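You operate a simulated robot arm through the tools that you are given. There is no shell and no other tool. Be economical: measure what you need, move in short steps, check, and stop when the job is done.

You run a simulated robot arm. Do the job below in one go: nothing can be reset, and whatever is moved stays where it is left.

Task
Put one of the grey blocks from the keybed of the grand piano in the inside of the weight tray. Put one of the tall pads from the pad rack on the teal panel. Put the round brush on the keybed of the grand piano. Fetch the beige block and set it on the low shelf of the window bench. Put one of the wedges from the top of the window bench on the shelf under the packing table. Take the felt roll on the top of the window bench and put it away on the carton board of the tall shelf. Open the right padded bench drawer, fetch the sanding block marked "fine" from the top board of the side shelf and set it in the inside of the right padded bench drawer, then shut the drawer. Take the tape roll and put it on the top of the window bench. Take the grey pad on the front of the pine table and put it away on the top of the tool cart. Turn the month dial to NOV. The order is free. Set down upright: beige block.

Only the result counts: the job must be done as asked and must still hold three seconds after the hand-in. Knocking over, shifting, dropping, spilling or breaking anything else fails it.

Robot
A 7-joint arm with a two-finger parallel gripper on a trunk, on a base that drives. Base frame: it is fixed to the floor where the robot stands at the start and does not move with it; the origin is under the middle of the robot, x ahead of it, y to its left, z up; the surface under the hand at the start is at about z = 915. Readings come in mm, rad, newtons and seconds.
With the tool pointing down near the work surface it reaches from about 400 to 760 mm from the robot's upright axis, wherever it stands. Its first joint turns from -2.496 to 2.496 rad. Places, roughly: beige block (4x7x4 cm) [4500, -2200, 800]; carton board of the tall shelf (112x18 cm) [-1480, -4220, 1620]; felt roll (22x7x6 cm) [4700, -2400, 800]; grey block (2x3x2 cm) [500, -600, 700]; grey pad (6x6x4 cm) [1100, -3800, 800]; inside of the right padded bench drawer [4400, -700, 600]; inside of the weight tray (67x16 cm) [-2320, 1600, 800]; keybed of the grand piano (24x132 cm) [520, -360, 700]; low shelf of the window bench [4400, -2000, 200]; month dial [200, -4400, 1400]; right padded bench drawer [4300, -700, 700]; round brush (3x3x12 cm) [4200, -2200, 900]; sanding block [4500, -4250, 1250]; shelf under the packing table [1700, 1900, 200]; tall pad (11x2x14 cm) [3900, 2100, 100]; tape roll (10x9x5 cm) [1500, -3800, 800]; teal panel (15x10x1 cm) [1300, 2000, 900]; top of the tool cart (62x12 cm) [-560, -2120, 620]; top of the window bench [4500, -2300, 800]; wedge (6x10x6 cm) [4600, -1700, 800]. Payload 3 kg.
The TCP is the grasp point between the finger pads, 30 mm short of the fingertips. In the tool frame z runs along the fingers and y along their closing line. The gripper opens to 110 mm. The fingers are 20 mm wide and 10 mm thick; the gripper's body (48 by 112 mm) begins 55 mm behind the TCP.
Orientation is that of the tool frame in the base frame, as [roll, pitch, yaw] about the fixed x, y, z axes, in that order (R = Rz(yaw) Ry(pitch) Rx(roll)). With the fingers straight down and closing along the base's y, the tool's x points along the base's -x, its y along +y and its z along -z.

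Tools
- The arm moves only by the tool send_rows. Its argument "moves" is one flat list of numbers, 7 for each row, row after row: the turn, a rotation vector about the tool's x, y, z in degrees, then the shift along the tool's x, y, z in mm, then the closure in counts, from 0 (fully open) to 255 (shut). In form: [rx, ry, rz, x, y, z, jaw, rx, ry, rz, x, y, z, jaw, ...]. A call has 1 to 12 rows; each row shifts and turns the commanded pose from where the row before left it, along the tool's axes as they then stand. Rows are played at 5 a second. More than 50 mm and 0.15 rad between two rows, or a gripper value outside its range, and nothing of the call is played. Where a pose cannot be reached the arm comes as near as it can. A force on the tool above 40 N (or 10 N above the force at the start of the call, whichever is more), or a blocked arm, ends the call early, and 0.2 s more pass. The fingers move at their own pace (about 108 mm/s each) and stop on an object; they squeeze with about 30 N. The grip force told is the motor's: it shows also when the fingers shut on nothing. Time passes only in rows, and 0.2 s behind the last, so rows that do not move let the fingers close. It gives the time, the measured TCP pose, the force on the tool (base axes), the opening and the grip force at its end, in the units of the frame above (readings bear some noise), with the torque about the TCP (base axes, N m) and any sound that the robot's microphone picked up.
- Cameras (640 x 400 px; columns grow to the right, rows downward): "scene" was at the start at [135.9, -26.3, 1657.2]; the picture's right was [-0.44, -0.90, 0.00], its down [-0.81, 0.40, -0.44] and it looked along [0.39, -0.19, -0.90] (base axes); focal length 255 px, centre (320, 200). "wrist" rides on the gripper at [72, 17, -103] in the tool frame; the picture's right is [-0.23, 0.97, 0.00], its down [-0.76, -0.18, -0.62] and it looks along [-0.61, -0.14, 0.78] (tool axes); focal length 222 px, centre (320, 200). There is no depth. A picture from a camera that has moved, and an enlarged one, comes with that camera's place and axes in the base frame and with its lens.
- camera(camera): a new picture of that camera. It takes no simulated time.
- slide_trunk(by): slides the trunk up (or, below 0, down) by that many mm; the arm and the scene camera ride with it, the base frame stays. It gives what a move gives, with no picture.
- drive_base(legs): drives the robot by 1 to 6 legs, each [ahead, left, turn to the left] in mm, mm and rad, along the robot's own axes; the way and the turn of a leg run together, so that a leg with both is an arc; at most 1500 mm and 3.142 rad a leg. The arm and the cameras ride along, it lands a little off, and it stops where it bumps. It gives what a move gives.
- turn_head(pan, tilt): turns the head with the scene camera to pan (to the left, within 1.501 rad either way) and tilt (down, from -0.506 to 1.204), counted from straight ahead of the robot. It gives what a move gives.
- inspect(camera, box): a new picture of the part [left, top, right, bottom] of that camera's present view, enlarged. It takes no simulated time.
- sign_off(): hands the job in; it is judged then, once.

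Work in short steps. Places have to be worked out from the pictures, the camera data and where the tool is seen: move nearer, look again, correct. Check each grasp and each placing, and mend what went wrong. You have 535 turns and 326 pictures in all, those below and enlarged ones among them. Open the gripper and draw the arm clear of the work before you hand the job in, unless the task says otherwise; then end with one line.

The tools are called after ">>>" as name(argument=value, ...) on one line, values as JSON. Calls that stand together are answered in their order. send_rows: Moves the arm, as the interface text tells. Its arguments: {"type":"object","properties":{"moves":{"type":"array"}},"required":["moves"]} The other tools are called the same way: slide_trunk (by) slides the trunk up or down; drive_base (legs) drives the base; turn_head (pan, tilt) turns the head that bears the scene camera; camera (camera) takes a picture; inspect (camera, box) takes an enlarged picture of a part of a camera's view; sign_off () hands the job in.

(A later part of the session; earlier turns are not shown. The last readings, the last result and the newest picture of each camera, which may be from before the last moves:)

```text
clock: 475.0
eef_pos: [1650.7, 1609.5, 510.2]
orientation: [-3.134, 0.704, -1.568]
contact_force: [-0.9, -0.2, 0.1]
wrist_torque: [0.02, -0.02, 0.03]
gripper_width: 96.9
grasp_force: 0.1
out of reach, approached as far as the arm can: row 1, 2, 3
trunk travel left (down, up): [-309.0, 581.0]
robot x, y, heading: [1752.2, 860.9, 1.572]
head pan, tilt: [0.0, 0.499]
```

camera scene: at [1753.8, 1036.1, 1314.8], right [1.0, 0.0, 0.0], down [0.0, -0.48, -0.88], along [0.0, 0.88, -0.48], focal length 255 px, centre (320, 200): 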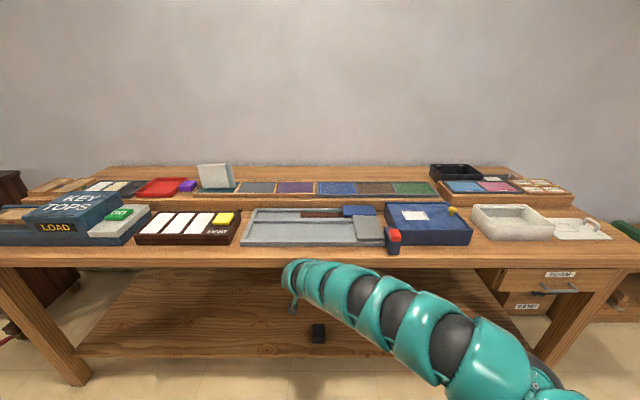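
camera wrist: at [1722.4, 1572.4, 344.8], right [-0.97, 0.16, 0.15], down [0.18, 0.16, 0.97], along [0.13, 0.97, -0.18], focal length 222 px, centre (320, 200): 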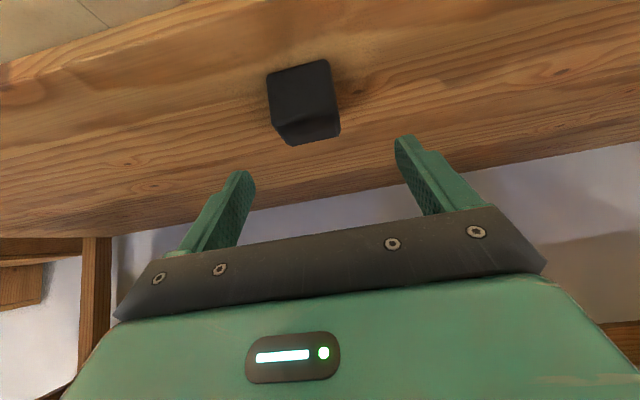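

TCP now at y≈1610, ahead of the table edge (1667). Back 50 mm and raise in one step, checking.

>>> drive_base(legs=[[-55, 0, 0]])

>>> slide_trunk(by=400)

>>> camera(camera="scene")

```text
clock: 475.9
eef_pos: [1650.7, 1555.1, 510.1]
orientation: [-3.133, 0.705, -1.568]
contact_force: [-0.5, 0.1, 0.0]
wrist_torque: [0.02, -0.04, -0.01]
gripper_width: 97.0
grasp_force: 0.1
trunk travel left (down, up): [-309.0, 581.0]
robot x, y, heading: [1751.1, 807.5, 1.573]
head pan, tilt: [0.0, 0.499]
```

```text
clock: 479.8
eef_pos: [1651.2, 1553.4, 911.2]
orientation: [-3.132, 0.703, -1.57]
contact_force: [1.0, -0.4, -0.6]
wrist_torque: [-0.02, 0.01, 0.03]
gripper_width: 97.3
grasp_force: 0.0
trunk travel left (down, up): [-709.0, 181.0]
robot x, y, heading: [1755.5, 805.6, 1.571]
head pan, tilt: [0.0, 0.499]
```

```text
171 pictures are left
camera scene: at [1754.2, 978.9, 1614.9], right [1.0, 0.0, 0.0], down [0.0, -0.48, -0.88], along [0.0, 0.88, -0.48], focal length 255 px, centre (320, 200)
```

scene: 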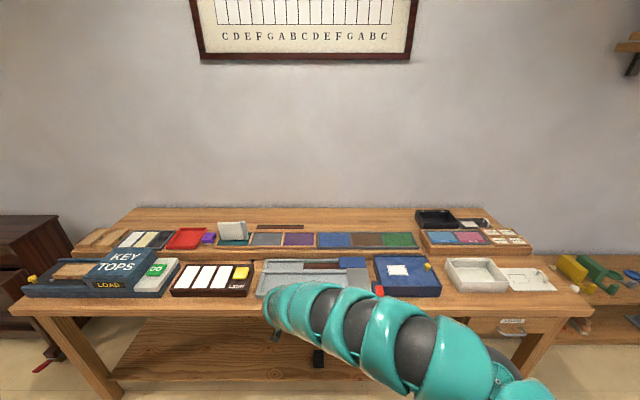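

All clear. Raise more, bring the hand to straight-down, and travel back to the window bench for the brush.

>>> slide_trunk(by=160)

>>> send_rows(moves=[0, 8.2, 0, 0, 0, 0, 0, 0, 8.2, 0, 0, 0, 0, 0, 0, 8.2, 0, 0, 0, 0, 0, 0, 8.2, 0, 0, 0, 0, 0, 0, 7.5, 0, 0, 0, 0, 0])

>>> drive_base(legs=[[0, 0, -1.57], [1500, 0, 0], [0, 0, -1.57], [1500, 0, 0], [1450, 0, 0], [0, 0, 1.57]])

```text
clock: 481.6
eef_pos: [1650.4, 1554.2, 1071.3]
orientation: [-3.133, 0.705, -1.567]
contact_force: [0.4, 1.2, 0.8]
wrist_torque: [0.02, 0.03, -0.01]
gripper_width: 97.0
grasp_force: 0.1
trunk travel left (down, up): [-869.0, 21.0]
robot x, y, heading: [1752.5, 808.6, 1.575]
head pan, tilt: [0.0, 0.499]
```

```text
clock: 482.8
eef_pos: [1652.3, 1554.3, 1072.4]
orientation: [-3.133, 0.066, -1.572]
contact_force: [0.4, 0.1, -0.3]
wrist_torque: [-0.04, 0.0, -0.02]
gripper_width: 110.0
grasp_force: 0.0
out of reach, approached as far as the arm can: row 5
trunk travel left (down, up): [-869.0, 21.0]
robot x, y, heading: [1753.5, 802.6, 1.571]
head pan, tilt: [0.0, 0.499]
```

```text
clock: 515.4
eef_pos: [3994.6, -2007.1, 1072.3]
orientation: [-3.134, 0.068, -3.132]
contact_force: [0.3, -0.5, -0.1]
wrist_torque: [0.01, 0.0, -0.02]
gripper_width: 109.9
grasp_force: 0.0
trunk travel left (down, up): [-869.0, 21.0]
robot x, y, heading: [3246.4, -2116.6, 0.015]
head pan, tilt: [0.0, 0.499]
```

Look at the brush and its surroundings from here.

>>> drive_base(legs=[[0, -250, -0.015]])

>>> turn_head(pan=0.15, tilt=0.6)

>>> camera(camera="scene")

>>> inspect(camera="scene", box=[210, 180, 350, 280])

```text
clock: 517.2
eef_pos: [3998.1, -2271.4, 1071.1]
orientation: [-3.134, 0.068, 3.14]
contact_force: [0.0, -0.4, -0.2]
wrist_torque: [0.04, -0.03, -0.01]
gripper_width: 109.9
grasp_force: 0.1
trunk travel left (down, up): [-869.0, 21.0]
robot x, y, heading: [3251.5, -2372.5, 0.0]
head pan, tilt: [0.0, 0.499]
```

```text
clock: 517.9
eef_pos: [3997.5, -2270.5, 1071.9]
orientation: [-3.133, 0.069, 3.139]
contact_force: [0.0, -0.1, 0.0]
wrist_torque: [0.0, -0.01, -0.02]
gripper_width: 109.8
grasp_force: 0.1
trunk travel left (down, up): [-869.0, 21.0]
robot x, y, heading: [3248.2, -2370.8, -0.0]
head pan, tilt: [0.15, 0.6]
```

```text
170 pictures are left
camera scene: at [3416.5, -2358.7, 1765.9], right [0.15, -0.99, 0.0], down [-0.56, -0.08, -0.83], along [0.82, 0.12, -0.56], focal length 255 px, centre (320, 200)
```

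scene: 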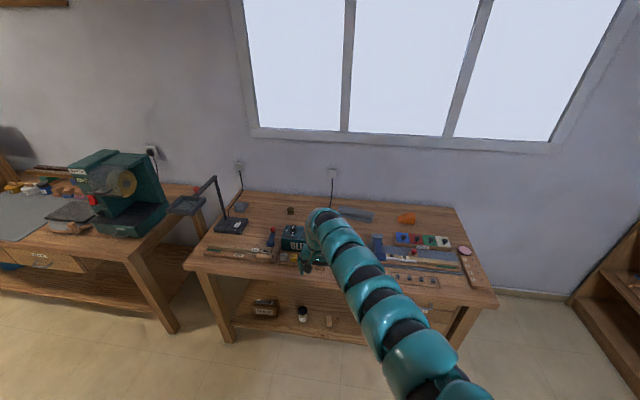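

```text
4.00 times, centred on (280, 230) of scene
camera zoom: at [3416.5, -2358.7, 1765.9], right [0.15, -0.99, 0.0], down [-0.56, -0.08, -0.83], along [0.82, 0.12, -0.56], focal length 1021 px, centre (480, 80)
```

zoom: 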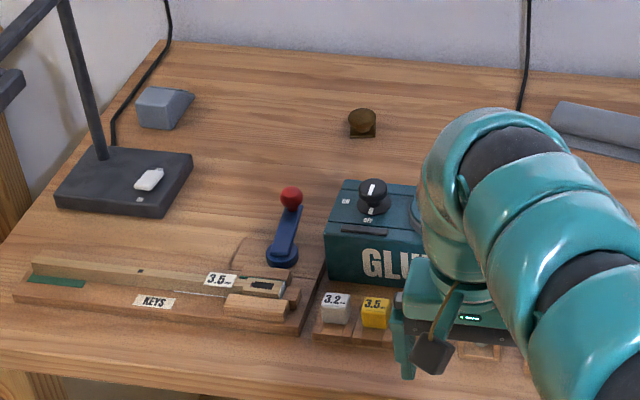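

Turn the hand horizontal, lower to handle height, and look again.

>>> send_rows(moves=[0, -8.2, 0, 0, 0, 0, 0, 0, -8.2, 0, 0, 0, 0, 0, 0, -8.2, 0, 0, 0, 0, 0, 0, -8.2, 0, 0, 0, 0, 0, 0, -8.2, 0, 0, 0, 0, 0, 0, -8.2, 0, 0, 0, 0, 0, 0, -8.2, 0, 0, 0, 0, 0, 0, -8.2, 0, 0, 0, 0, 0, 0, -8.2, 0, 0, 0, 0, 0, 0, -8.2, 0, 0, 0, 0, 0, 0, -4, 0, 0, 0, 0, 0])

>>> slide_trunk(by=-160)

>>> turn_head(pan=0.1, tilt=0.6)

>>> inspect(camera="scene", box=[220, 150, 420, 290])

>>> camera(camera="wrist")

```text
clock: 520.3
eef_pos: [3998.5, -2271.9, 1072.7]
orientation: [-1.508, 1.564, -1.509]
contact_force: [-0.3, 0.3, -0.3]
wrist_torque: [0.03, -0.01, 0.01]
gripper_width: 109.9
grasp_force: 0.0
trunk travel left (down, up): [-869.0, 21.0]
robot x, y, heading: [3250.4, -2372.3, -0.007]
head pan, tilt: [0.15, 0.6]
```

```text
clock: 522.1
eef_pos: [3996.8, -2270.9, 912.0]
orientation: [-1.843, 1.564, -1.847]
contact_force: [-0.4, 0.4, 0.3]
wrist_torque: [0.0, 0.01, -0.01]
gripper_width: 110.1
grasp_force: 0.1
trunk travel left (down, up): [-709.0, 181.0]
robot x, y, heading: [3247.4, -2377.7, -0.004]
head pan, tilt: [0.15, 0.6]
```

```text
clock: 522.8
eef_pos: [3997.1, -2270.1, 911.5]
orientation: [-1.866, 1.564, -1.869]
contact_force: [0.9, 0.2, -0.7]
wrist_torque: [-0.02, -0.01, 0.03]
gripper_width: 109.9
grasp_force: 0.1
trunk travel left (down, up): [-709.0, 181.0]
robot x, y, heading: [3247.2, -2372.7, -0.001]
head pan, tilt: [0.099, 0.6]
```

```text
2.86 times, centred on (320, 220) of scene
camera zoom: at [3416.9, -2363.4, 1605.9], right [0.1, -1.0, 0.0], down [-0.56, -0.06, -0.83], along [0.82, 0.08, -0.57], focal length 729 px, centre (320, 143)
```

zoom: 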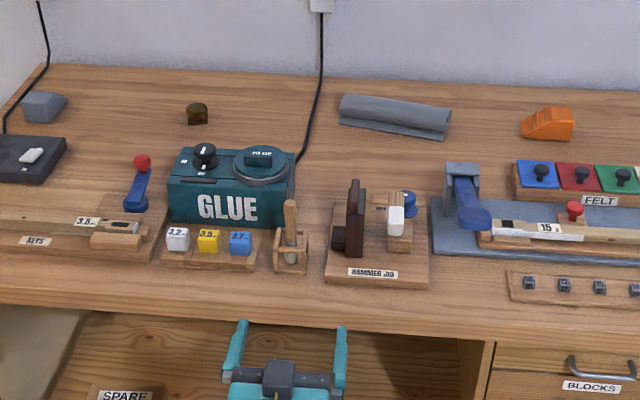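

```text
167 pictures are left
camera wrist: at [3893.2, -2253.0, 838.2], right [0.0, 0.98, 0.22], down [-0.62, -0.17, 0.76], along [0.78, -0.14, 0.61], focal length 222 px, centre (320, 200)
```

wrist: 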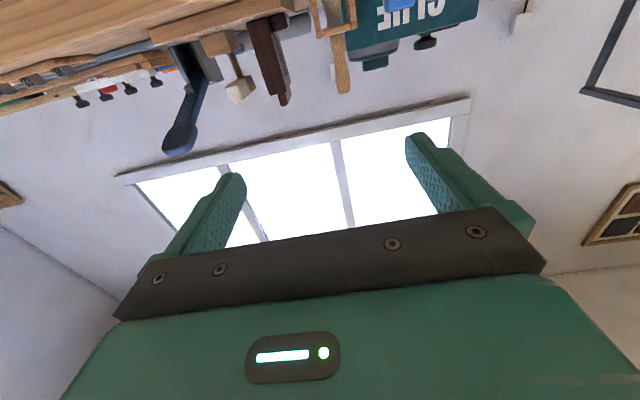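

Brush handle top is at (4244,-2238,921), frame top z≈850. Align y and height, narrow the fingers, then drive in 150 and check.

>>> send_rows(moves=[0, 0, 0, 0, 31, 0, 116, 0, 0, 0, 0, 0, 0, 116])

>>> slide_trunk(by=-22)

>>> drive_base(legs=[[140, 0, 0]])

>>> camera(camera="wrist")

>>> inspect(camera="scene", box=[240, 190, 400, 290])

```text
clock: 523.4
eef_pos: [3995.9, -2240.0, 910.6]
orientation: [-1.883, 1.562, -1.885]
contact_force: [0.7, -0.7, -0.3]
wrist_torque: [0.01, 0.02, 0.01]
gripper_width: 59.8
grasp_force: 0.0
trunk travel left (down, up): [-709.0, 181.0]
robot x, y, heading: [3247.3, -2372.6, -0.001]
head pan, tilt: [0.099, 0.6]
```

```text
clock: 524.0
eef_pos: [3996.6, -2239.6, 888.7]
orientation: [-1.844, 1.563, -1.848]
contact_force: [-0.7, -0.3, 0.7]
wrist_torque: [0.0, 0.04, 0.01]
gripper_width: 59.9
grasp_force: 0.0
trunk travel left (down, up): [-687.0, 203.0]
robot x, y, heading: [3249.2, -2372.9, -0.001]
head pan, tilt: [0.099, 0.6]
```

```text
clock: 525.4
eef_pos: [4136.0, -2239.7, 888.1]
orientation: [-1.995, 1.562, -1.996]
contact_force: [0.0, 0.1, -0.3]
wrist_torque: [0.04, -0.02, 0.0]
gripper_width: 60.1
grasp_force: 0.0
trunk travel left (down, up): [-687.0, 203.0]
robot x, y, heading: [3389.9, -2376.9, -0.003]
head pan, tilt: [0.099, 0.6]
```

```text
166 pictures are left
camera wrist: at [4032.8, -2221.7, 815.1], right [0.0, 0.98, 0.22], down [-0.62, -0.17, 0.77], along [0.78, -0.14, 0.61], focal length 222 px, centre (320, 200)
```

wrist: 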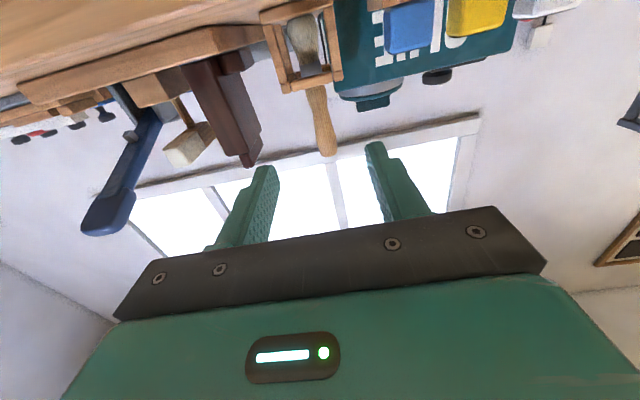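

```text
4.00 times, centred on (320, 240) of scene
camera zoom: at [3558.0, -2363.3, 1583.7], right [0.1, -0.99, 0.0], down [-0.56, -0.06, -0.82], along [0.82, 0.08, -0.57], focal length 1021 px, centre (320, 40)
```

zoom: 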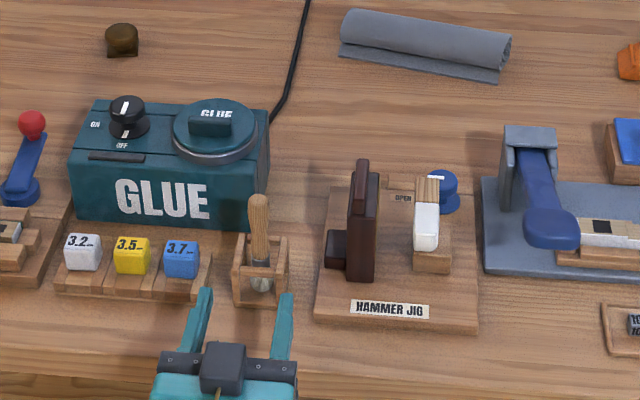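

Aligned. Drive in 100 mm and close on the handle.

>>> drive_base(legs=[[98, 0, 0.003]])

>>> send_rows(moves=[0, 0, 0, 0, 0, 0, 255, 0, 0, 0, 0, 0, 0, 255, 0, 0, 0, 0, 0, 0, 255])

>>> slide_trunk(by=150)

>>> camera(camera="wrist")

>>> inspect(camera="scene", box=[240, 190, 400, 290])

```text
clock: 526.5
eef_pos: [4232.7, -2237.3, 888.4]
orientation: [-2.025, 1.562, -2.024]
contact_force: [-0.3, 0.2, 0.2]
wrist_torque: [0.02, -0.01, 0.01]
gripper_width: 60.3
grasp_force: 0.1
trunk travel left (down, up): [-687.0, 203.0]
robot x, y, heading: [3487.5, -2373.2, 0.003]
head pan, tilt: [0.099, 0.6]
```

```text
clock: 527.3
eef_pos: [4231.7, -2237.1, 889.7]
orientation: [-1.837, 1.564, -1.836]
contact_force: [0.5, 0.2, 1.8]
wrist_torque: [-0.02, -0.08, 0.0]
gripper_width: 17.8
grasp_force: 29.8
trunk travel left (down, up): [-687.0, 203.0]
robot x, y, heading: [3485.3, -2370.8, 0.004]
head pan, tilt: [0.099, 0.6]
```

```text
clock: 529.1
eef_pos: [4232.2, -2237.7, 1038.6]
orientation: [-1.898, 1.562, -1.9]
contact_force: [0.3, 0.0, -0.7]
wrist_torque: [0.03, 0.02, 0.01]
gripper_width: 17.5
grasp_force: 30.5
trunk travel left (down, up): [-837.0, 53.0]
robot x, y, heading: [3483.8, -2375.5, 0.002]
head pan, tilt: [0.099, 0.6]
```

```text
164 pictures are left
camera wrist: at [4128.2, -2220.3, 965.6], right [0.0, 0.98, 0.22], down [-0.62, -0.17, 0.76], along [0.78, -0.14, 0.61], focal length 222 px, centre (320, 200)
```

wrist: 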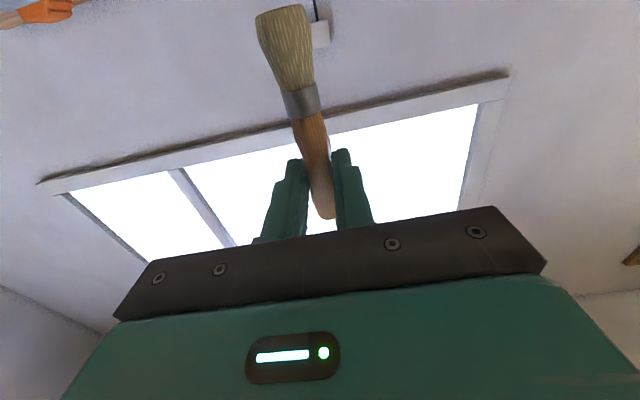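

```text
4.00 times, centred on (320, 240) of scene
camera zoom: at [3653.0, -2362.9, 1733.8], right [0.1, -0.99, 0.0], down [-0.56, -0.06, -0.82], along [0.82, 0.08, -0.57], focal length 1021 px, centre (320, 40)
```

zoom: 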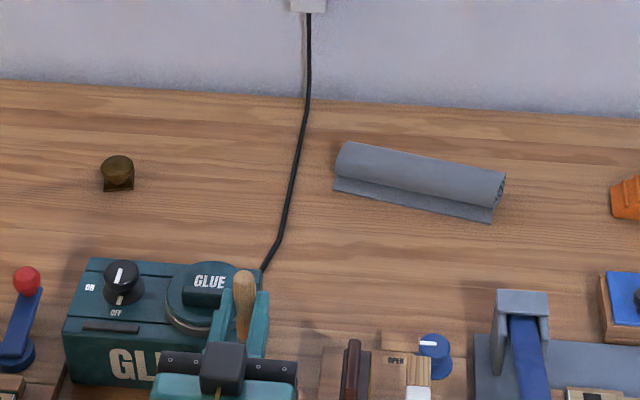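

Brush held. Reverse out, strafe to y≈-1600 (south of the piano) and back west to x≈-60.

>>> drive_base(legs=[[-450, 0, 0], [0, 770, 0], [-1450, 0, 0]])

>>> turn_head(pan=1.2, tilt=0.6)

>>> camera(camera="scene")

```text
clock: 542.4
eef_pos: [2331.1, -1461.0, 1039.6]
orientation: [-1.858, 1.564, -1.867]
contact_force: [-0.4, 0.2, -0.1]
wrist_torque: [-0.02, -0.04, 0.02]
gripper_width: 17.4
grasp_force: 30.5
trunk travel left (down, up): [-837.0, 53.0]
robot x, y, heading: [1584.4, -1587.9, -0.01]
head pan, tilt: [0.099, 0.6]
```

```text
clock: 543.7
eef_pos: [2331.1, -1460.3, 1038.1]
orientation: [-1.886, 1.562, -1.896]
contact_force: [0.9, -0.4, 0.1]
wrist_torque: [0.03, 0.0, 0.0]
gripper_width: 17.5
grasp_force: 30.0
trunk travel left (down, up): [-837.0, 53.0]
robot x, y, heading: [1581.9, -1591.0, -0.007]
head pan, tilt: [1.201, 0.6]
```

```text
162 pictures are left
camera scene: at [1696.0, -1506.9, 1733.9], right [0.93, -0.37, 0.0], down [-0.21, -0.53, -0.83], along [0.3, 0.77, -0.56], focal length 255 px, centre (320, 200)
```

scene: 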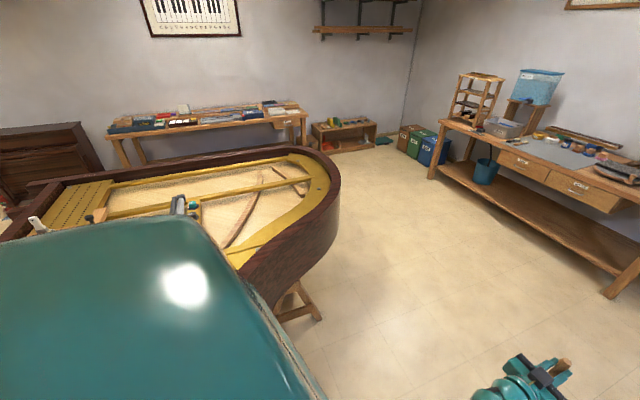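

>>> drive_base(legs=[[-1300, 0, 0.008], [-330, 0, 0]])

>>> turn_head(pan=0.7, tilt=0.7)

>>> camera(camera="scene")

```text
clock: 552.0
eef_pos: [695.1, -1451.2, 1039.6]
orientation: [-1.797, 1.564, -1.79]
contact_force: [-0.1, 0.7, -0.5]
wrist_torque: [-0.02, 0.02, 0.0]
gripper_width: 17.3
grasp_force: 29.6
trunk travel left (down, up): [-837.0, 53.0]
robot x, y, heading: [-52.1, -1588.6, 0.005]
head pan, tilt: [1.201, 0.6]
```

```text
clock: 553.0
eef_pos: [695.6, -1451.8, 1038.6]
orientation: [-1.885, 1.561, -1.881]
contact_force: [0.1, -0.3, -0.2]
wrist_torque: [-0.01, -0.01, -0.02]
gripper_width: 17.5
grasp_force: 29.9
trunk travel left (down, up): [-837.0, 53.0]
robot x, y, heading: [-51.0, -1590.1, 0.01]
head pan, tilt: [0.7, 0.7]
```

```text
161 pictures are left
camera scene: at [93.7, -1533.2, 1725.3], right [0.65, -0.76, 0.0], down [-0.49, -0.42, -0.77], along [0.58, 0.5, -0.64], focal length 255 px, centre (320, 200)
```

scene: 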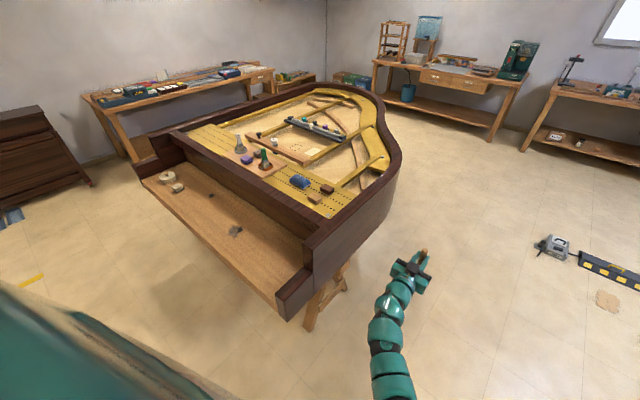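

>>> inspect(camera="scene", box=[130, 140, 350, 320])

```text
2.22 times, centred on (240, 230) of scene
camera zoom: at [93.7, -1533.2, 1725.3], right [0.65, -0.76, 0.0], down [-0.49, -0.42, -0.77], along [0.58, 0.5, -0.64], focal length 567 px, centre (498, 133)
```

zoom: 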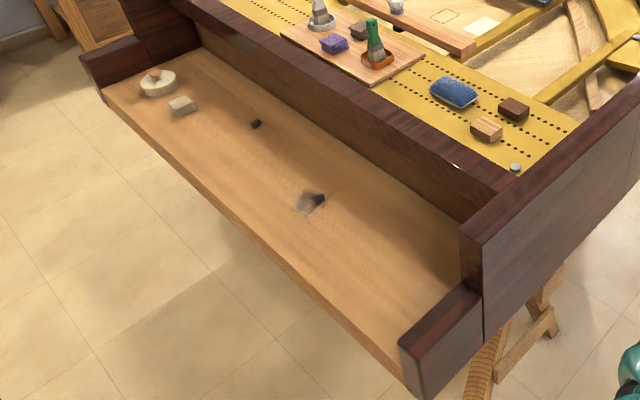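

Free keybed area around (510,-800). First rotate the hand to straight down here (brush becomes horizontal, along x), raise the trunk fully.

>>> slide_trunk(by=50)

>>> send_rows(moves=[0, 8.2, 0, 0, 0, 0, 255, 0, 8.2, 0, 0, 0, 0, 255, 0, 8.2, 0, 0, 0, 0, 255, 0, 8.2, 0, 0, 0, 0, 255, 0, 8.2, 0, 0, 0, 0, 255, 0, 8.2, 0, 0, 0, 0, 255, 0, 8.2, 0, 0, 0, 0, 255, 0, 8.2, 0, 0, 0, 0, 255, 0, 8.2, 0, 0, 0, 0, 255, 0, 8.2, 0, 0, 0, 0, 255, 0, 8, 0, 0, 0, 0, 255])

>>> camera(camera="wrist")

```text
clock: 553.9
eef_pos: [696.1, -1451.2, 1089.1]
orientation: [-1.916, 1.562, -1.911]
contact_force: [1.6, -0.4, -0.3]
wrist_torque: [0.0, 0.0, 0.01]
gripper_width: 17.8
grasp_force: 30.2
trunk travel left (down, up): [-887.0, 3.0]
robot x, y, heading: [-50.5, -1589.9, 0.003]
head pan, tilt: [0.7, 0.7]
```

```text
clock: 556.3
eef_pos: [695.6, -1451.9, 1088.4]
orientation: [-3.136, 0.136, -3.137]
contact_force: [-0.3, -0.2, -0.9]
wrist_torque: [-0.01, 0.0, 0.01]
gripper_width: 17.6
grasp_force: 29.7
out of reach, approached as far as the arm can: row 11
trunk travel left (down, up): [-887.0, 3.0]
robot x, y, heading: [-52.9, -1590.0, 0.006]
head pan, tilt: [0.7, 0.7]
```

```text
159 pictures are left
camera wrist: at [609.5, -1433.7, 1180.8], right [0.22, 0.97, 0.02], down [0.67, -0.17, 0.72], along [0.71, -0.14, -0.69], focal length 222 px, centre (320, 200)
```

wrist: 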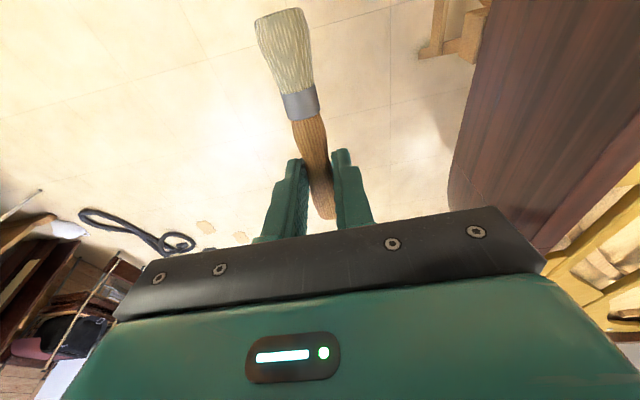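

Now back 115 and strafe left 650 to come over the keybed, then fix the remaining tilt.

>>> drive_base(legs=[[-140, 0, 0], [0, 650, 0]])

>>> send_rows(moves=[0, 7.8, 0, 0, 0, 0, 255, 0, 0, 0, 0, 0, 25, 255, 0, 0, 0, 0, 0, 25, 255])

>>> camera(camera="wrist")

>>> camera(camera="scene")

```text
clock: 557.6
eef_pos: [583.0, -1410.1, 1090.4]
orientation: [-3.132, 0.141, -3.103]
contact_force: [-0.3, 0.2, 0.7]
wrist_torque: [0.0, -0.05, -0.02]
gripper_width: 17.4
grasp_force: 30.2
trunk travel left (down, up): [-887.0, 3.0]
robot x, y, heading: [-155.5, -1575.9, 0.036]
head pan, tilt: [0.7, 0.7]
stopped in leg 1: the robot was blocked; the commanded pose is now the measured one
```

```text
clock: 558.4
eef_pos: [568.9, -1420.1, 1053.5]
orientation: [-3.133, 0.07, -3.104]
contact_force: [-0.5, 0.0, -0.4]
wrist_torque: [0.01, -0.02, -0.03]
gripper_width: 17.3
grasp_force: 30.1
out of reach, approached as far as the arm can: row 1, 2, 3
trunk travel left (down, up): [-887.0, 3.0]
robot x, y, heading: [-156.9, -1578.4, 0.04]
head pan, tilt: [0.7, 0.7]
```

```text
158 pictures are left
camera wrist: at [489.4, -1404.2, 1151.0], right [0.19, 0.98, 0.01], down [0.72, -0.15, 0.68], along [0.66, -0.12, -0.74], focal length 222 px, centre (320, 200)
```

wrist: 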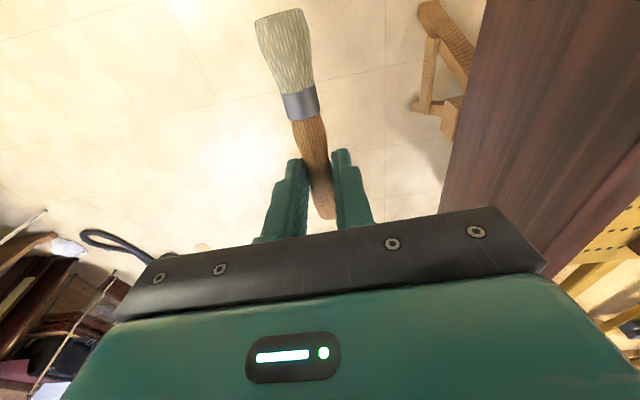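

```text
157 pictures are left
camera scene: at [-16.4, -1512.7, 1775.3], right [0.67, -0.74, 0.0], down [-0.48, -0.43, -0.76], along [0.57, 0.51, -0.64], focal length 255 px, centre (320, 200)
```

scene: 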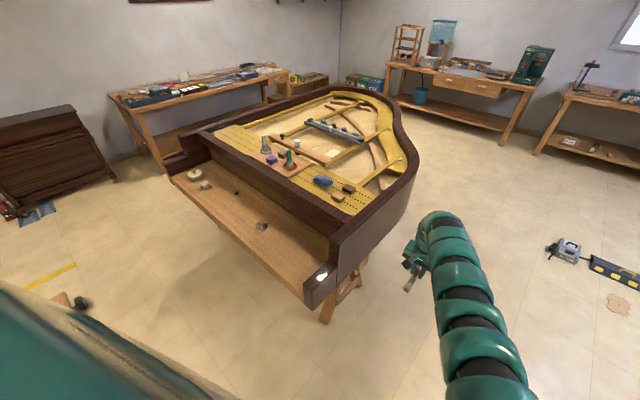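

Blocked behind, likely by the tool cart's corner. Move off it, then strafe left to the keybed.

>>> drive_base(legs=[[60, 60, -0.038], [0, 590, 0]])

>>> turn_head(pan=0.0, tilt=0.9)

>>> camera(camera="scene")

```text
clock: 562.4
eef_pos: [636.8, -805.1, 1053.1]
orientation: [-3.133, 0.07, 3.133]
contact_force: [-0.1, 0.7, -0.4]
wrist_torque: [-0.02, 0.01, -0.02]
gripper_width: 17.4
grasp_force: 29.9
trunk travel left (down, up): [-887.0, 3.0]
robot x, y, heading: [-97.3, -922.0, -0.008]
head pan, tilt: [0.7, 0.7]
```

```text
clock: 563.5
eef_pos: [638.4, -804.2, 1053.4]
orientation: [-3.133, 0.069, 3.131]
contact_force: [0.1, -0.6, -0.2]
wrist_torque: [0.01, -0.03, -0.01]
gripper_width: 17.3
grasp_force: 30.0
trunk travel left (down, up): [-887.0, 3.0]
robot x, y, heading: [-96.5, -922.4, -0.006]
head pan, tilt: [0.0, 0.901]
```

```text
156 pictures are left
camera scene: at [58.4, -926.1, 1759.1], right [-0.01, -1.0, 0.0], down [-0.78, 0.01, -0.62], along [0.62, 0.0, -0.78], focal length 255 px, centre (320, 200)
```

scene: 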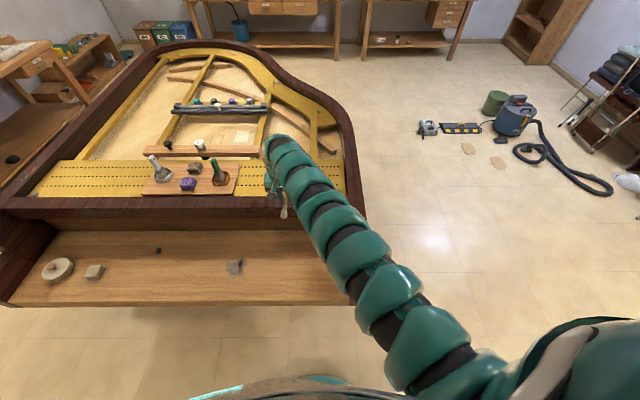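

Back 100 mm, level the remaining tilt, and lower toward the keybed.

>>> drive_base(legs=[[-100, 0, 0.006]])

>>> slide_trunk(by=-200)

>>> send_rows(moves=[0, 3.9, 0, 0, 0, 0, 255, 0, 0, 0, 0, 0, 0, 255])

>>> camera(camera="wrist")

```text
clock: 564.6
eef_pos: [535.2, -800.2, 1053.1]
orientation: [-3.135, 0.07, 3.135]
contact_force: [0.3, 1.3, -0.2]
wrist_torque: [-0.01, -0.03, 0.03]
gripper_width: 18.1
grasp_force: 29.5
trunk travel left (down, up): [-887.0, 3.0]
robot x, y, heading: [-199.2, -924.2, -0.002]
head pan, tilt: [0.0, 0.901]
```

```text
clock: 566.8
eef_pos: [536.0, -800.2, 853.1]
orientation: [-3.135, 0.069, 3.137]
contact_force: [-0.2, 0.0, -0.4]
wrist_torque: [0.02, -0.02, -0.02]
gripper_width: 18.1
grasp_force: 30.2
trunk travel left (down, up): [-687.0, 203.0]
robot x, y, heading: [-195.6, -927.8, -0.001]
head pan, tilt: [0.0, 0.901]
```

```text
clock: 567.4
eef_pos: [510.5, -800.0, 858.6]
orientation: [-3.134, -0.001, 3.137]
contact_force: [0.3, -0.7, 0.1]
wrist_torque: [0.01, 0.0, 0.0]
gripper_width: 18.1
grasp_force: 30.3
out of reach, approached as far as the arm can: row 1
trunk travel left (down, up): [-687.0, 203.0]
robot x, y, heading: [-197.0, -925.6, 0.002]
head pan, tilt: [0.0, 0.901]
```

```text
155 pictures are left
camera wrist: at [438.8, -781.5, 961.1], right [0.23, 0.97, -0.01], down [0.76, -0.18, 0.62], along [0.61, -0.15, -0.78], focal length 222 px, centre (320, 200)
```

wrist: 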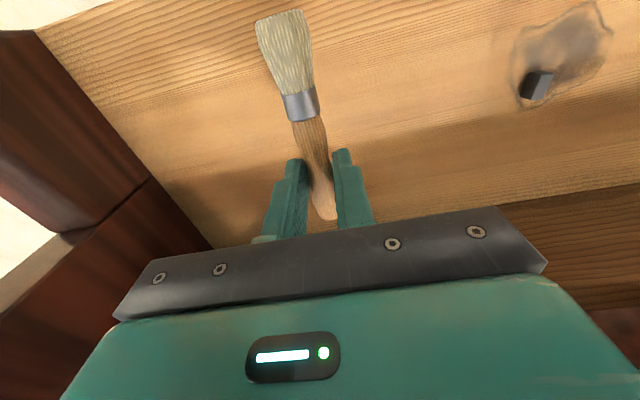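

Good: flat brush above clear wood. Shift 20 mm inward, lower 110, then guarded rows.

>>> send_rows(moves=[0, 0, 0, -20, 0, 0, 255, 0, 0, 0, 0, 0, 0, 255])

>>> slide_trunk(by=-110)

>>> send_rows(moves=[0, 0, 0, 0, 0, 3, 255, 0, 0, 0, 0, 0, 3, 255, 0, 0, 0, 0, 0, 3, 255, 0, 0, 0, 0, 0, 3, 255, 0, 0, 0, 0, 0, 3, 255, 0, 0, 0, 0, 0, 3, 255, 0, 0, 0, 0, 0, 3, 255])

>>> camera(camera="wrist")

```text
clock: 568.0
eef_pos: [521.4, -800.4, 858.7]
orientation: [-3.135, 0.003, 3.135]
contact_force: [0.0, 0.4, 0.2]
wrist_torque: [0.02, 0.01, 0.0]
gripper_width: 18.0
grasp_force: 29.9
out of reach, approached as far as the arm can: row 1
trunk travel left (down, up): [-687.0, 203.0]
robot x, y, heading: [-196.9, -922.9, -0.001]
head pan, tilt: [0.0, 0.901]
```

```text
clock: 569.4
eef_pos: [521.4, -800.1, 747.7]
orientation: [-3.133, 0.001, 3.135]
contact_force: [0.3, -0.5, -0.1]
wrist_torque: [0.03, -0.01, 0.03]
gripper_width: 17.9
grasp_force: 30.3
trunk travel left (down, up): [-577.0, 313.0]
robot x, y, heading: [-201.1, -923.7, -0.002]
head pan, tilt: [0.0, 0.901]
```

```text
clock: 571.0
eef_pos: [517.6, -802.5, 729.6]
orientation: [-3.132, 0.004, 3.136]
contact_force: [1.6, 0.9, 10.6]
wrist_torque: [0.01, 0.7, -0.02]
gripper_width: 18.1
grasp_force: 30.0
out of reach, approached as far as the arm can: row 3
trunk travel left (down, up): [-577.0, 313.0]
robot x, y, heading: [-197.5, -924.2, 0.002]
head pan, tilt: [0.0, 0.901]
```

```text
154 pictures are left
camera wrist: at [444.4, -784.1, 833.0], right [0.23, 0.97, -0.01], down [0.76, -0.18, 0.63], along [0.61, -0.15, -0.78], focal length 222 px, centre (320, 200)
```

wrist: 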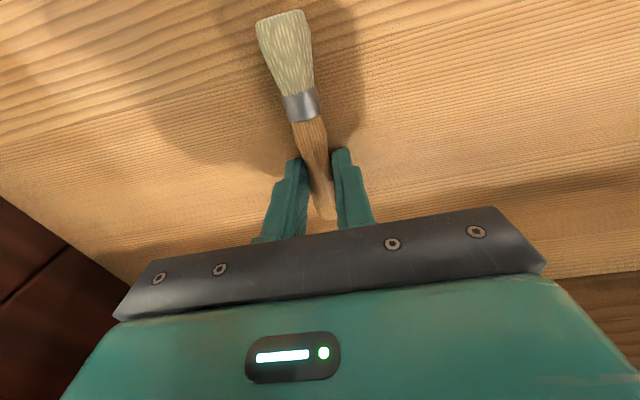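

Bristles touch the keybed. Release gently and lift with the trunk.

>>> send_rows(moves=[0, 0, 0, 0, 0, 0, 205, 0, 0, 0, 0, 0, 0, 190, 0, 0, 0, 0, 0, 0, 160, 0, 0, 0, 0, 0, 0, 130, 0, 0, 0, 0, 0, 0, 130])

>>> slide_trunk(by=150)

>>> camera(camera="wrist")

```text
clock: 572.2
eef_pos: [517.7, -803.4, 730.0]
orientation: [-3.136, 0.004, 3.136]
contact_force: [3.0, -9.5, 9.3]
wrist_torque: [0.06, 0.0, 0.01]
gripper_width: 49.2
grasp_force: 0.1
trunk travel left (down, up): [-577.0, 313.0]
robot x, y, heading: [-195.6, -926.0, 0.001]
head pan, tilt: [0.0, 0.901]
```

```text
clock: 574.0
eef_pos: [517.4, -802.6, 879.5]
orientation: [-3.134, 0.003, 3.137]
contact_force: [0.6, -0.2, 0.5]
wrist_torque: [0.03, -0.02, -0.01]
gripper_width: 54.2
grasp_force: 0.1
trunk travel left (down, up): [-727.0, 163.0]
robot x, y, heading: [-198.1, -928.3, 0.001]
head pan, tilt: [0.0, 0.901]
```

```text
153 pictures are left
camera wrist: at [444.7, -784.1, 981.6], right [0.23, 0.97, -0.01], down [0.76, -0.18, 0.63], along [0.61, -0.15, -0.78], focal length 222 px, centre (320, 200)
```

wrist: 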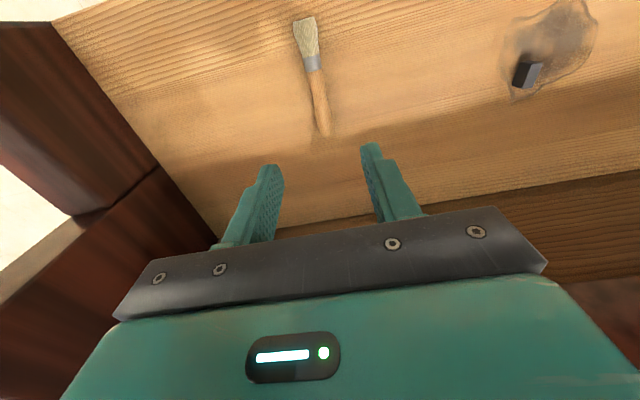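

Brush lies on the keybed. Raise, and travel to the pine table via the floor south of the piano.

>>> slide_trunk(by=160)

>>> drive_base(legs=[[0, -480, 0], [1200, -250, 0], [0, 0, -1.57], [600, 0, 0]])

>>> turn_head(pan=0.0, tilt=0.4)

>>> camera(camera="scene")

>>> turn_head(pan=-0.8, tilt=0.4)

>>> camera(camera="scene")

```text
clock: 575.8
eef_pos: [517.5, -802.9, 1039.1]
orientation: [-3.135, 0.001, 3.136]
contact_force: [-0.3, 0.9, -0.4]
wrist_torque: [-0.03, 0.0, 0.01]
gripper_width: 54.1
grasp_force: 0.0
trunk travel left (down, up): [-887.0, 3.0]
robot x, y, heading: [-198.5, -922.6, -0.003]
head pan, tilt: [0.0, 0.901]
```

```text
clock: 591.3
eef_pos: [1119.8, -2974.6, 1039.7]
orientation: [-3.134, -0.001, 1.551]
contact_force: [0.9, 0.1, 1.2]
wrist_torque: [-0.01, -0.01, 0.02]
gripper_width: 53.7
grasp_force: 0.0
trunk travel left (down, up): [-887.0, 3.0]
robot x, y, heading: [1009.4, -2256.1, -1.585]
head pan, tilt: [0.0, 0.901]
```

```text
clock: 592.2
eef_pos: [1118.8, -2974.0, 1038.3]
orientation: [-3.132, 0.004, 1.551]
contact_force: [-0.5, 0.2, -0.2]
wrist_torque: [0.0, 0.01, -0.02]
gripper_width: 53.8
grasp_force: 0.1
trunk travel left (down, up): [-887.0, 3.0]
robot x, y, heading: [1008.4, -2259.3, -1.589]
head pan, tilt: [0.0, 0.4]
```

```text
152 pictures are left
camera scene: at [1004.0, -2427.9, 1802.0], right [-1.0, 0.02, 0.0], down [0.01, 0.39, -0.92], along [-0.02, -0.92, -0.39], focal length 255 px, centre (320, 200)
```

scene: 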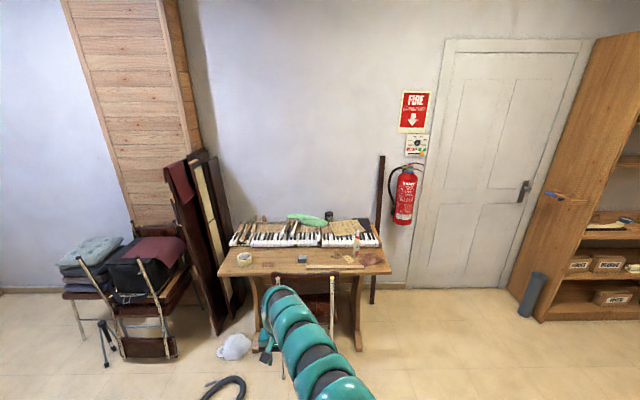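

```text
clock: 593.4
eef_pos: [1119.6, -2974.7, 1039.3]
orientation: [-3.134, 0.003, 1.552]
contact_force: [-0.5, -0.3, 0.3]
wrist_torque: [0.01, -0.01, 0.02]
gripper_width: 54.0
grasp_force: 0.1
trunk travel left (down, up): [-887.0, 3.0]
robot x, y, heading: [1007.5, -2254.3, -1.594]
head pan, tilt: [-0.799, 0.4]
```

```text
151 pictures are left
camera scene: at [938.2, -2398.6, 1802.1], right [-0.69, 0.73, 0.0], down [0.28, 0.27, -0.92], along [-0.67, -0.63, -0.39], focal length 255 px, centre (320, 200)
```

scene: 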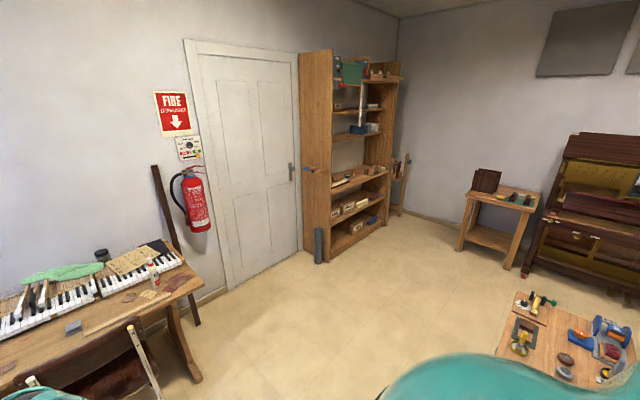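

>>> inspect(camera="scene", box=[500, 270, 640, 390])

>>> turn_head(pan=0.0, tilt=0.45)

>>> inspect(camera="scene", box=[200, 170, 420, 330])

>>> inspect(camera="scene", box=[380, 70, 450, 140])

```text
3.33 times, centred on (570, 330) of scene
camera zoom: at [938.2, -2398.6, 1802.1], right [-0.69, 0.73, 0.0], down [0.28, 0.27, -0.92], along [-0.67, -0.63, -0.39], focal length 851 px, centre (-513, -233)
```

zoom: 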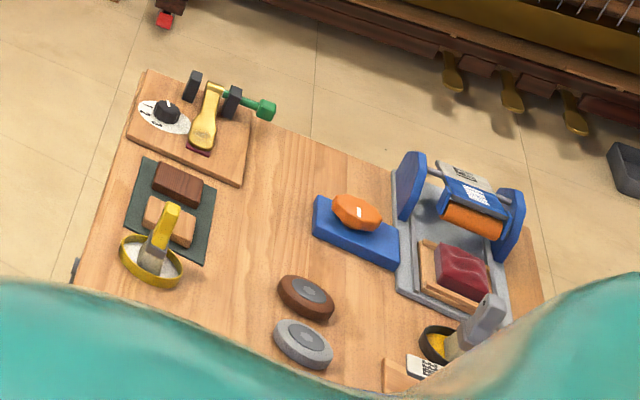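

```text
clock: 594.5
eef_pos: [1118.6, -2973.4, 1039.2]
orientation: [-3.134, 0.003, 1.552]
contact_force: [-0.6, 0.6, -0.5]
wrist_torque: [0.05, 0.04, 0.01]
gripper_width: 53.8
grasp_force: 0.2
trunk travel left (down, up): [-887.0, 3.0]
robot x, y, heading: [1004.9, -2256.4, -1.587]
head pan, tilt: [0.0, 0.45]
```

```text
2.50 times, centred on (310, 250) of scene
camera zoom: at [1003.9, -2427.0, 1797.4], right [-1.0, 0.02, 0.0], down [0.01, 0.44, -0.9], along [-0.02, -0.9, -0.44], focal length 638 px, centre (345, 75)
```

zoom: 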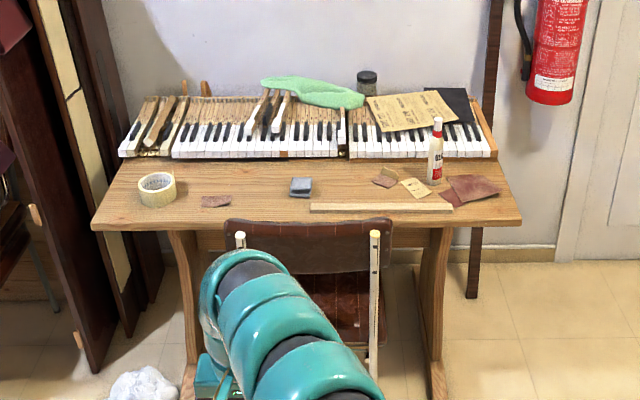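

```text
5.71 times, centred on (415, 105) of scene
camera zoom: at [1003.9, -2427.0, 1797.4], right [-1.0, 0.02, 0.0], down [0.01, 0.44, -0.9], along [-0.02, -0.9, -0.44], focal length 1459 px, centre (-223, 743)
```

zoom: 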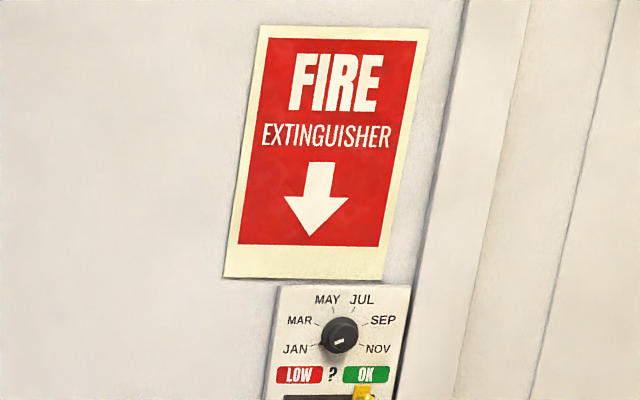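

Grey pad ≈(1090,-3795), tape roll ≈(1461,-3791); a chair stands in front of the table; the cart looks undisturbed with a free strip at about (-580,-2160). Approach the grey pad.

>>> drive_base(legs=[[650, 0, 0.016]])

>>> camera(camera="wrist")

>>> turn_head(pan=0.0, tilt=0.75)

>>> camera(camera="scene")

```text
clock: 598.1
eef_pos: [1116.2, -3617.3, 1038.5]
orientation: [-3.135, 0.0, 1.559]
contact_force: [0.2, 0.2, -0.8]
wrist_torque: [0.03, -0.03, 0.01]
gripper_width: 54.1
grasp_force: 0.0
trunk travel left (down, up): [-887.0, 3.0]
robot x, y, heading: [998.1, -2900.9, -1.579]
head pan, tilt: [0.0, 0.45]
```

```text
147 pictures are left
camera wrist: at [1134.3, -3544.6, 1141.5], right [0.97, -0.24, -0.01], down [-0.18, -0.76, 0.63], along [-0.16, -0.61, -0.78], focal length 222 px, centre (320, 200)
```

wrist: 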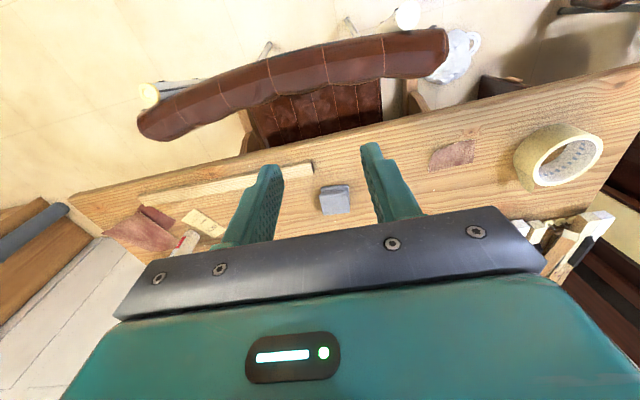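

```text
clock: 598.9
eef_pos: [1116.1, -3616.7, 1038.7]
orientation: [-3.132, 0.001, 1.56]
contact_force: [0.1, -0.2, 0.0]
wrist_torque: [0.0, 0.0, -0.02]
gripper_width: 54.0
grasp_force: 0.0
trunk travel left (down, up): [-887.0, 3.0]
robot x, y, heading: [1001.4, -2900.2, -1.584]
head pan, tilt: [0.0, 0.75]
```

```text
146 pictures are left
camera scene: at [997.0, -3062.2, 1771.1], right [-1.0, 0.01, 0.0], down [0.01, 0.68, -0.73], along [-0.01, -0.73, -0.68], focal length 255 px, centre (320, 200)
```

scene: 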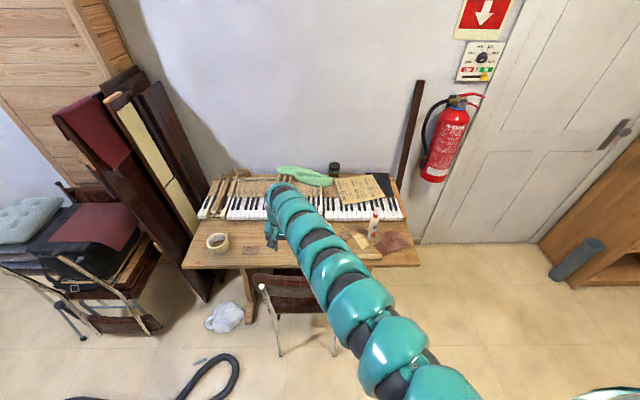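

Pad ≈(1091,-3825) with chair back at y≈-3585 just before the table. Drive 205 ahead, 25 right, and lower partly to look.

>>> drive_base(legs=[[205, -22, 0.01]])

>>> slide_trunk(by=-120)

>>> camera(camera="wrist")

```text
clock: 600.5
eef_pos: [1097.3, -3827.5, 1038.5]
orientation: [-3.135, 0.0, 1.564]
contact_force: [0.1, 0.6, -0.1]
wrist_torque: [0.02, 0.01, 0.0]
gripper_width: 53.9
grasp_force: 0.1
trunk travel left (down, up): [-887.0, 3.0]
robot x, y, heading: [976.4, -3113.0, -1.572]
head pan, tilt: [0.0, 0.75]
```

```text
clock: 602.0
eef_pos: [1098.1, -3827.3, 919.3]
orientation: [-3.134, 0.001, 1.563]
contact_force: [0.0, 0.2, 0.4]
wrist_torque: [-0.03, -0.04, -0.01]
gripper_width: 53.9
grasp_force: 0.1
trunk travel left (down, up): [-767.0, 123.0]
robot x, y, heading: [973.9, -3106.5, -1.576]
head pan, tilt: [0.0, 0.75]
```

```text
145 pictures are left
camera wrist: at [1115.6, -3753.5, 1021.9], right [0.97, -0.23, -0.01], down [-0.18, -0.76, 0.63], along [-0.15, -0.61, -0.78], focal length 222 px, centre (320, 200)
```

wrist: 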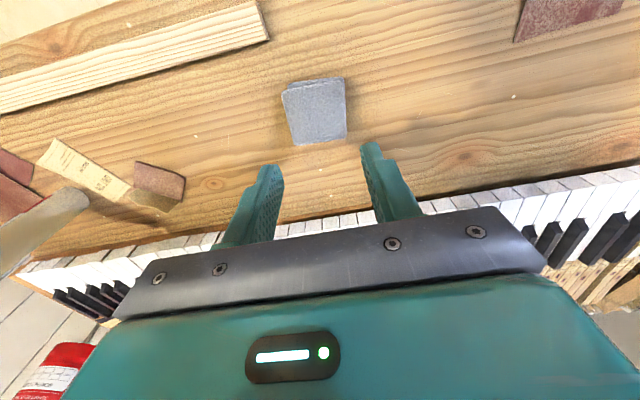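

Pad is right below (top z≈777). Open wide and lower 125.

>>> send_rows(moves=[0, 0, 0, 0, 0, 0, 0, 0, 0, 0, 0, 0, 0, 0, 0, 0, 0, 0, 0, 0, 0])

>>> slide_trunk(by=-120)

>>> camera(camera="wrist")

```text
clock: 602.8
eef_pos: [1098.6, -3826.3, 919.5]
orientation: [-3.133, 0.001, 1.565]
contact_force: [0.0, 0.0, 0.6]
wrist_torque: [-0.02, -0.04, 0.0]
gripper_width: 109.8
grasp_force: 0.0
trunk travel left (down, up): [-767.0, 123.0]
robot x, y, heading: [971.8, -3105.1, -1.577]
head pan, tilt: [0.0, 0.75]
```

```text
clock: 604.2
eef_pos: [1099.6, -3826.9, 810.0]
orientation: [3.141, 0.014, 1.568]
contact_force: [-7.1, 17.7, 27.5]
wrist_torque: [0.78, -1.28, 1.25]
gripper_width: 105.8
grasp_force: 0.0
trunk travel left (down, up): [-649.0, 241.0]
robot x, y, heading: [974.5, -3110.9, -1.573]
head pan, tilt: [0.0, 0.75]
stopped: the force on the tool passed its limit at 50 N (the readings are from after the stop); the commanded pose is now the measured one
```

```text
144 pictures are left
camera wrist: at [1116.5, -3752.3, 911.8], right [0.97, -0.23, 0.0], down [-0.18, -0.75, 0.63], along [-0.14, -0.62, -0.77], focal length 222 px, centre (320, 200)
```

wrist: 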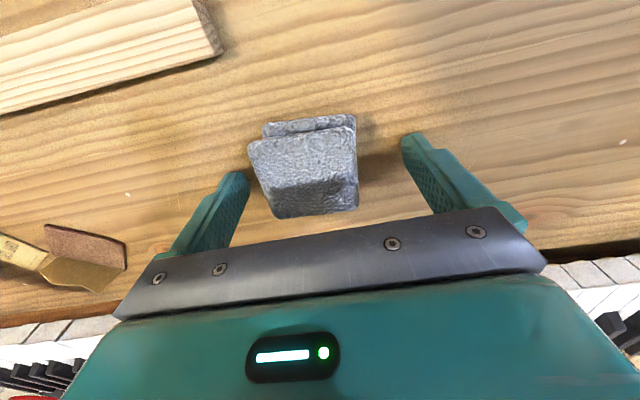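

Table surface is at z≈780 (tips touched); the pad's centre is at about (1098,-3797). Lift 8 mm, shift 29 mm toward me and close.

>>> send_rows(moves=[0, 0, 0, 0, 0, -8, 0, 0, 0, 0, 15, 0, 0, 0, 0, 0, 0, 14, 0, 0, 0, 0, 0, 0, 0, 0, 0, 0])

>>> camera(camera="wrist")

```text
clock: 605.2
eef_pos: [1098.9, -3802.1, 812.9]
orientation: [-3.139, 0.011, 1.567]
contact_force: [-0.7, 0.1, -0.5]
wrist_torque: [0.02, 0.02, 0.0]
gripper_width: 110.0
grasp_force: 0.0
trunk travel left (down, up): [-649.0, 241.0]
robot x, y, heading: [976.6, -3108.9, -1.569]
head pan, tilt: [0.0, 0.75]
```

```text
143 pictures are left
camera wrist: at [1116.4, -3727.0, 915.9], right [0.97, -0.23, 0.0], down [-0.18, -0.75, 0.63], along [-0.15, -0.61, -0.78], focal length 222 px, centre (320, 200)
```

wrist: 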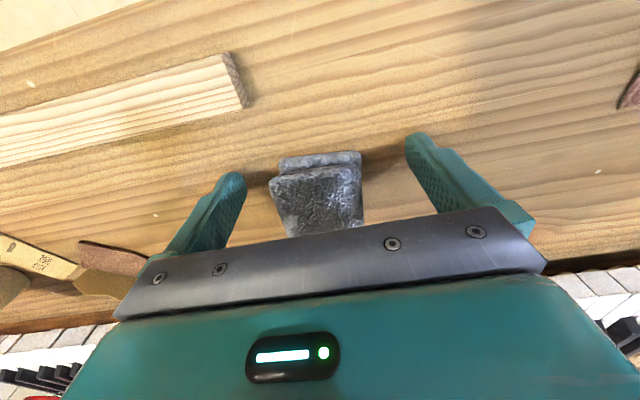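

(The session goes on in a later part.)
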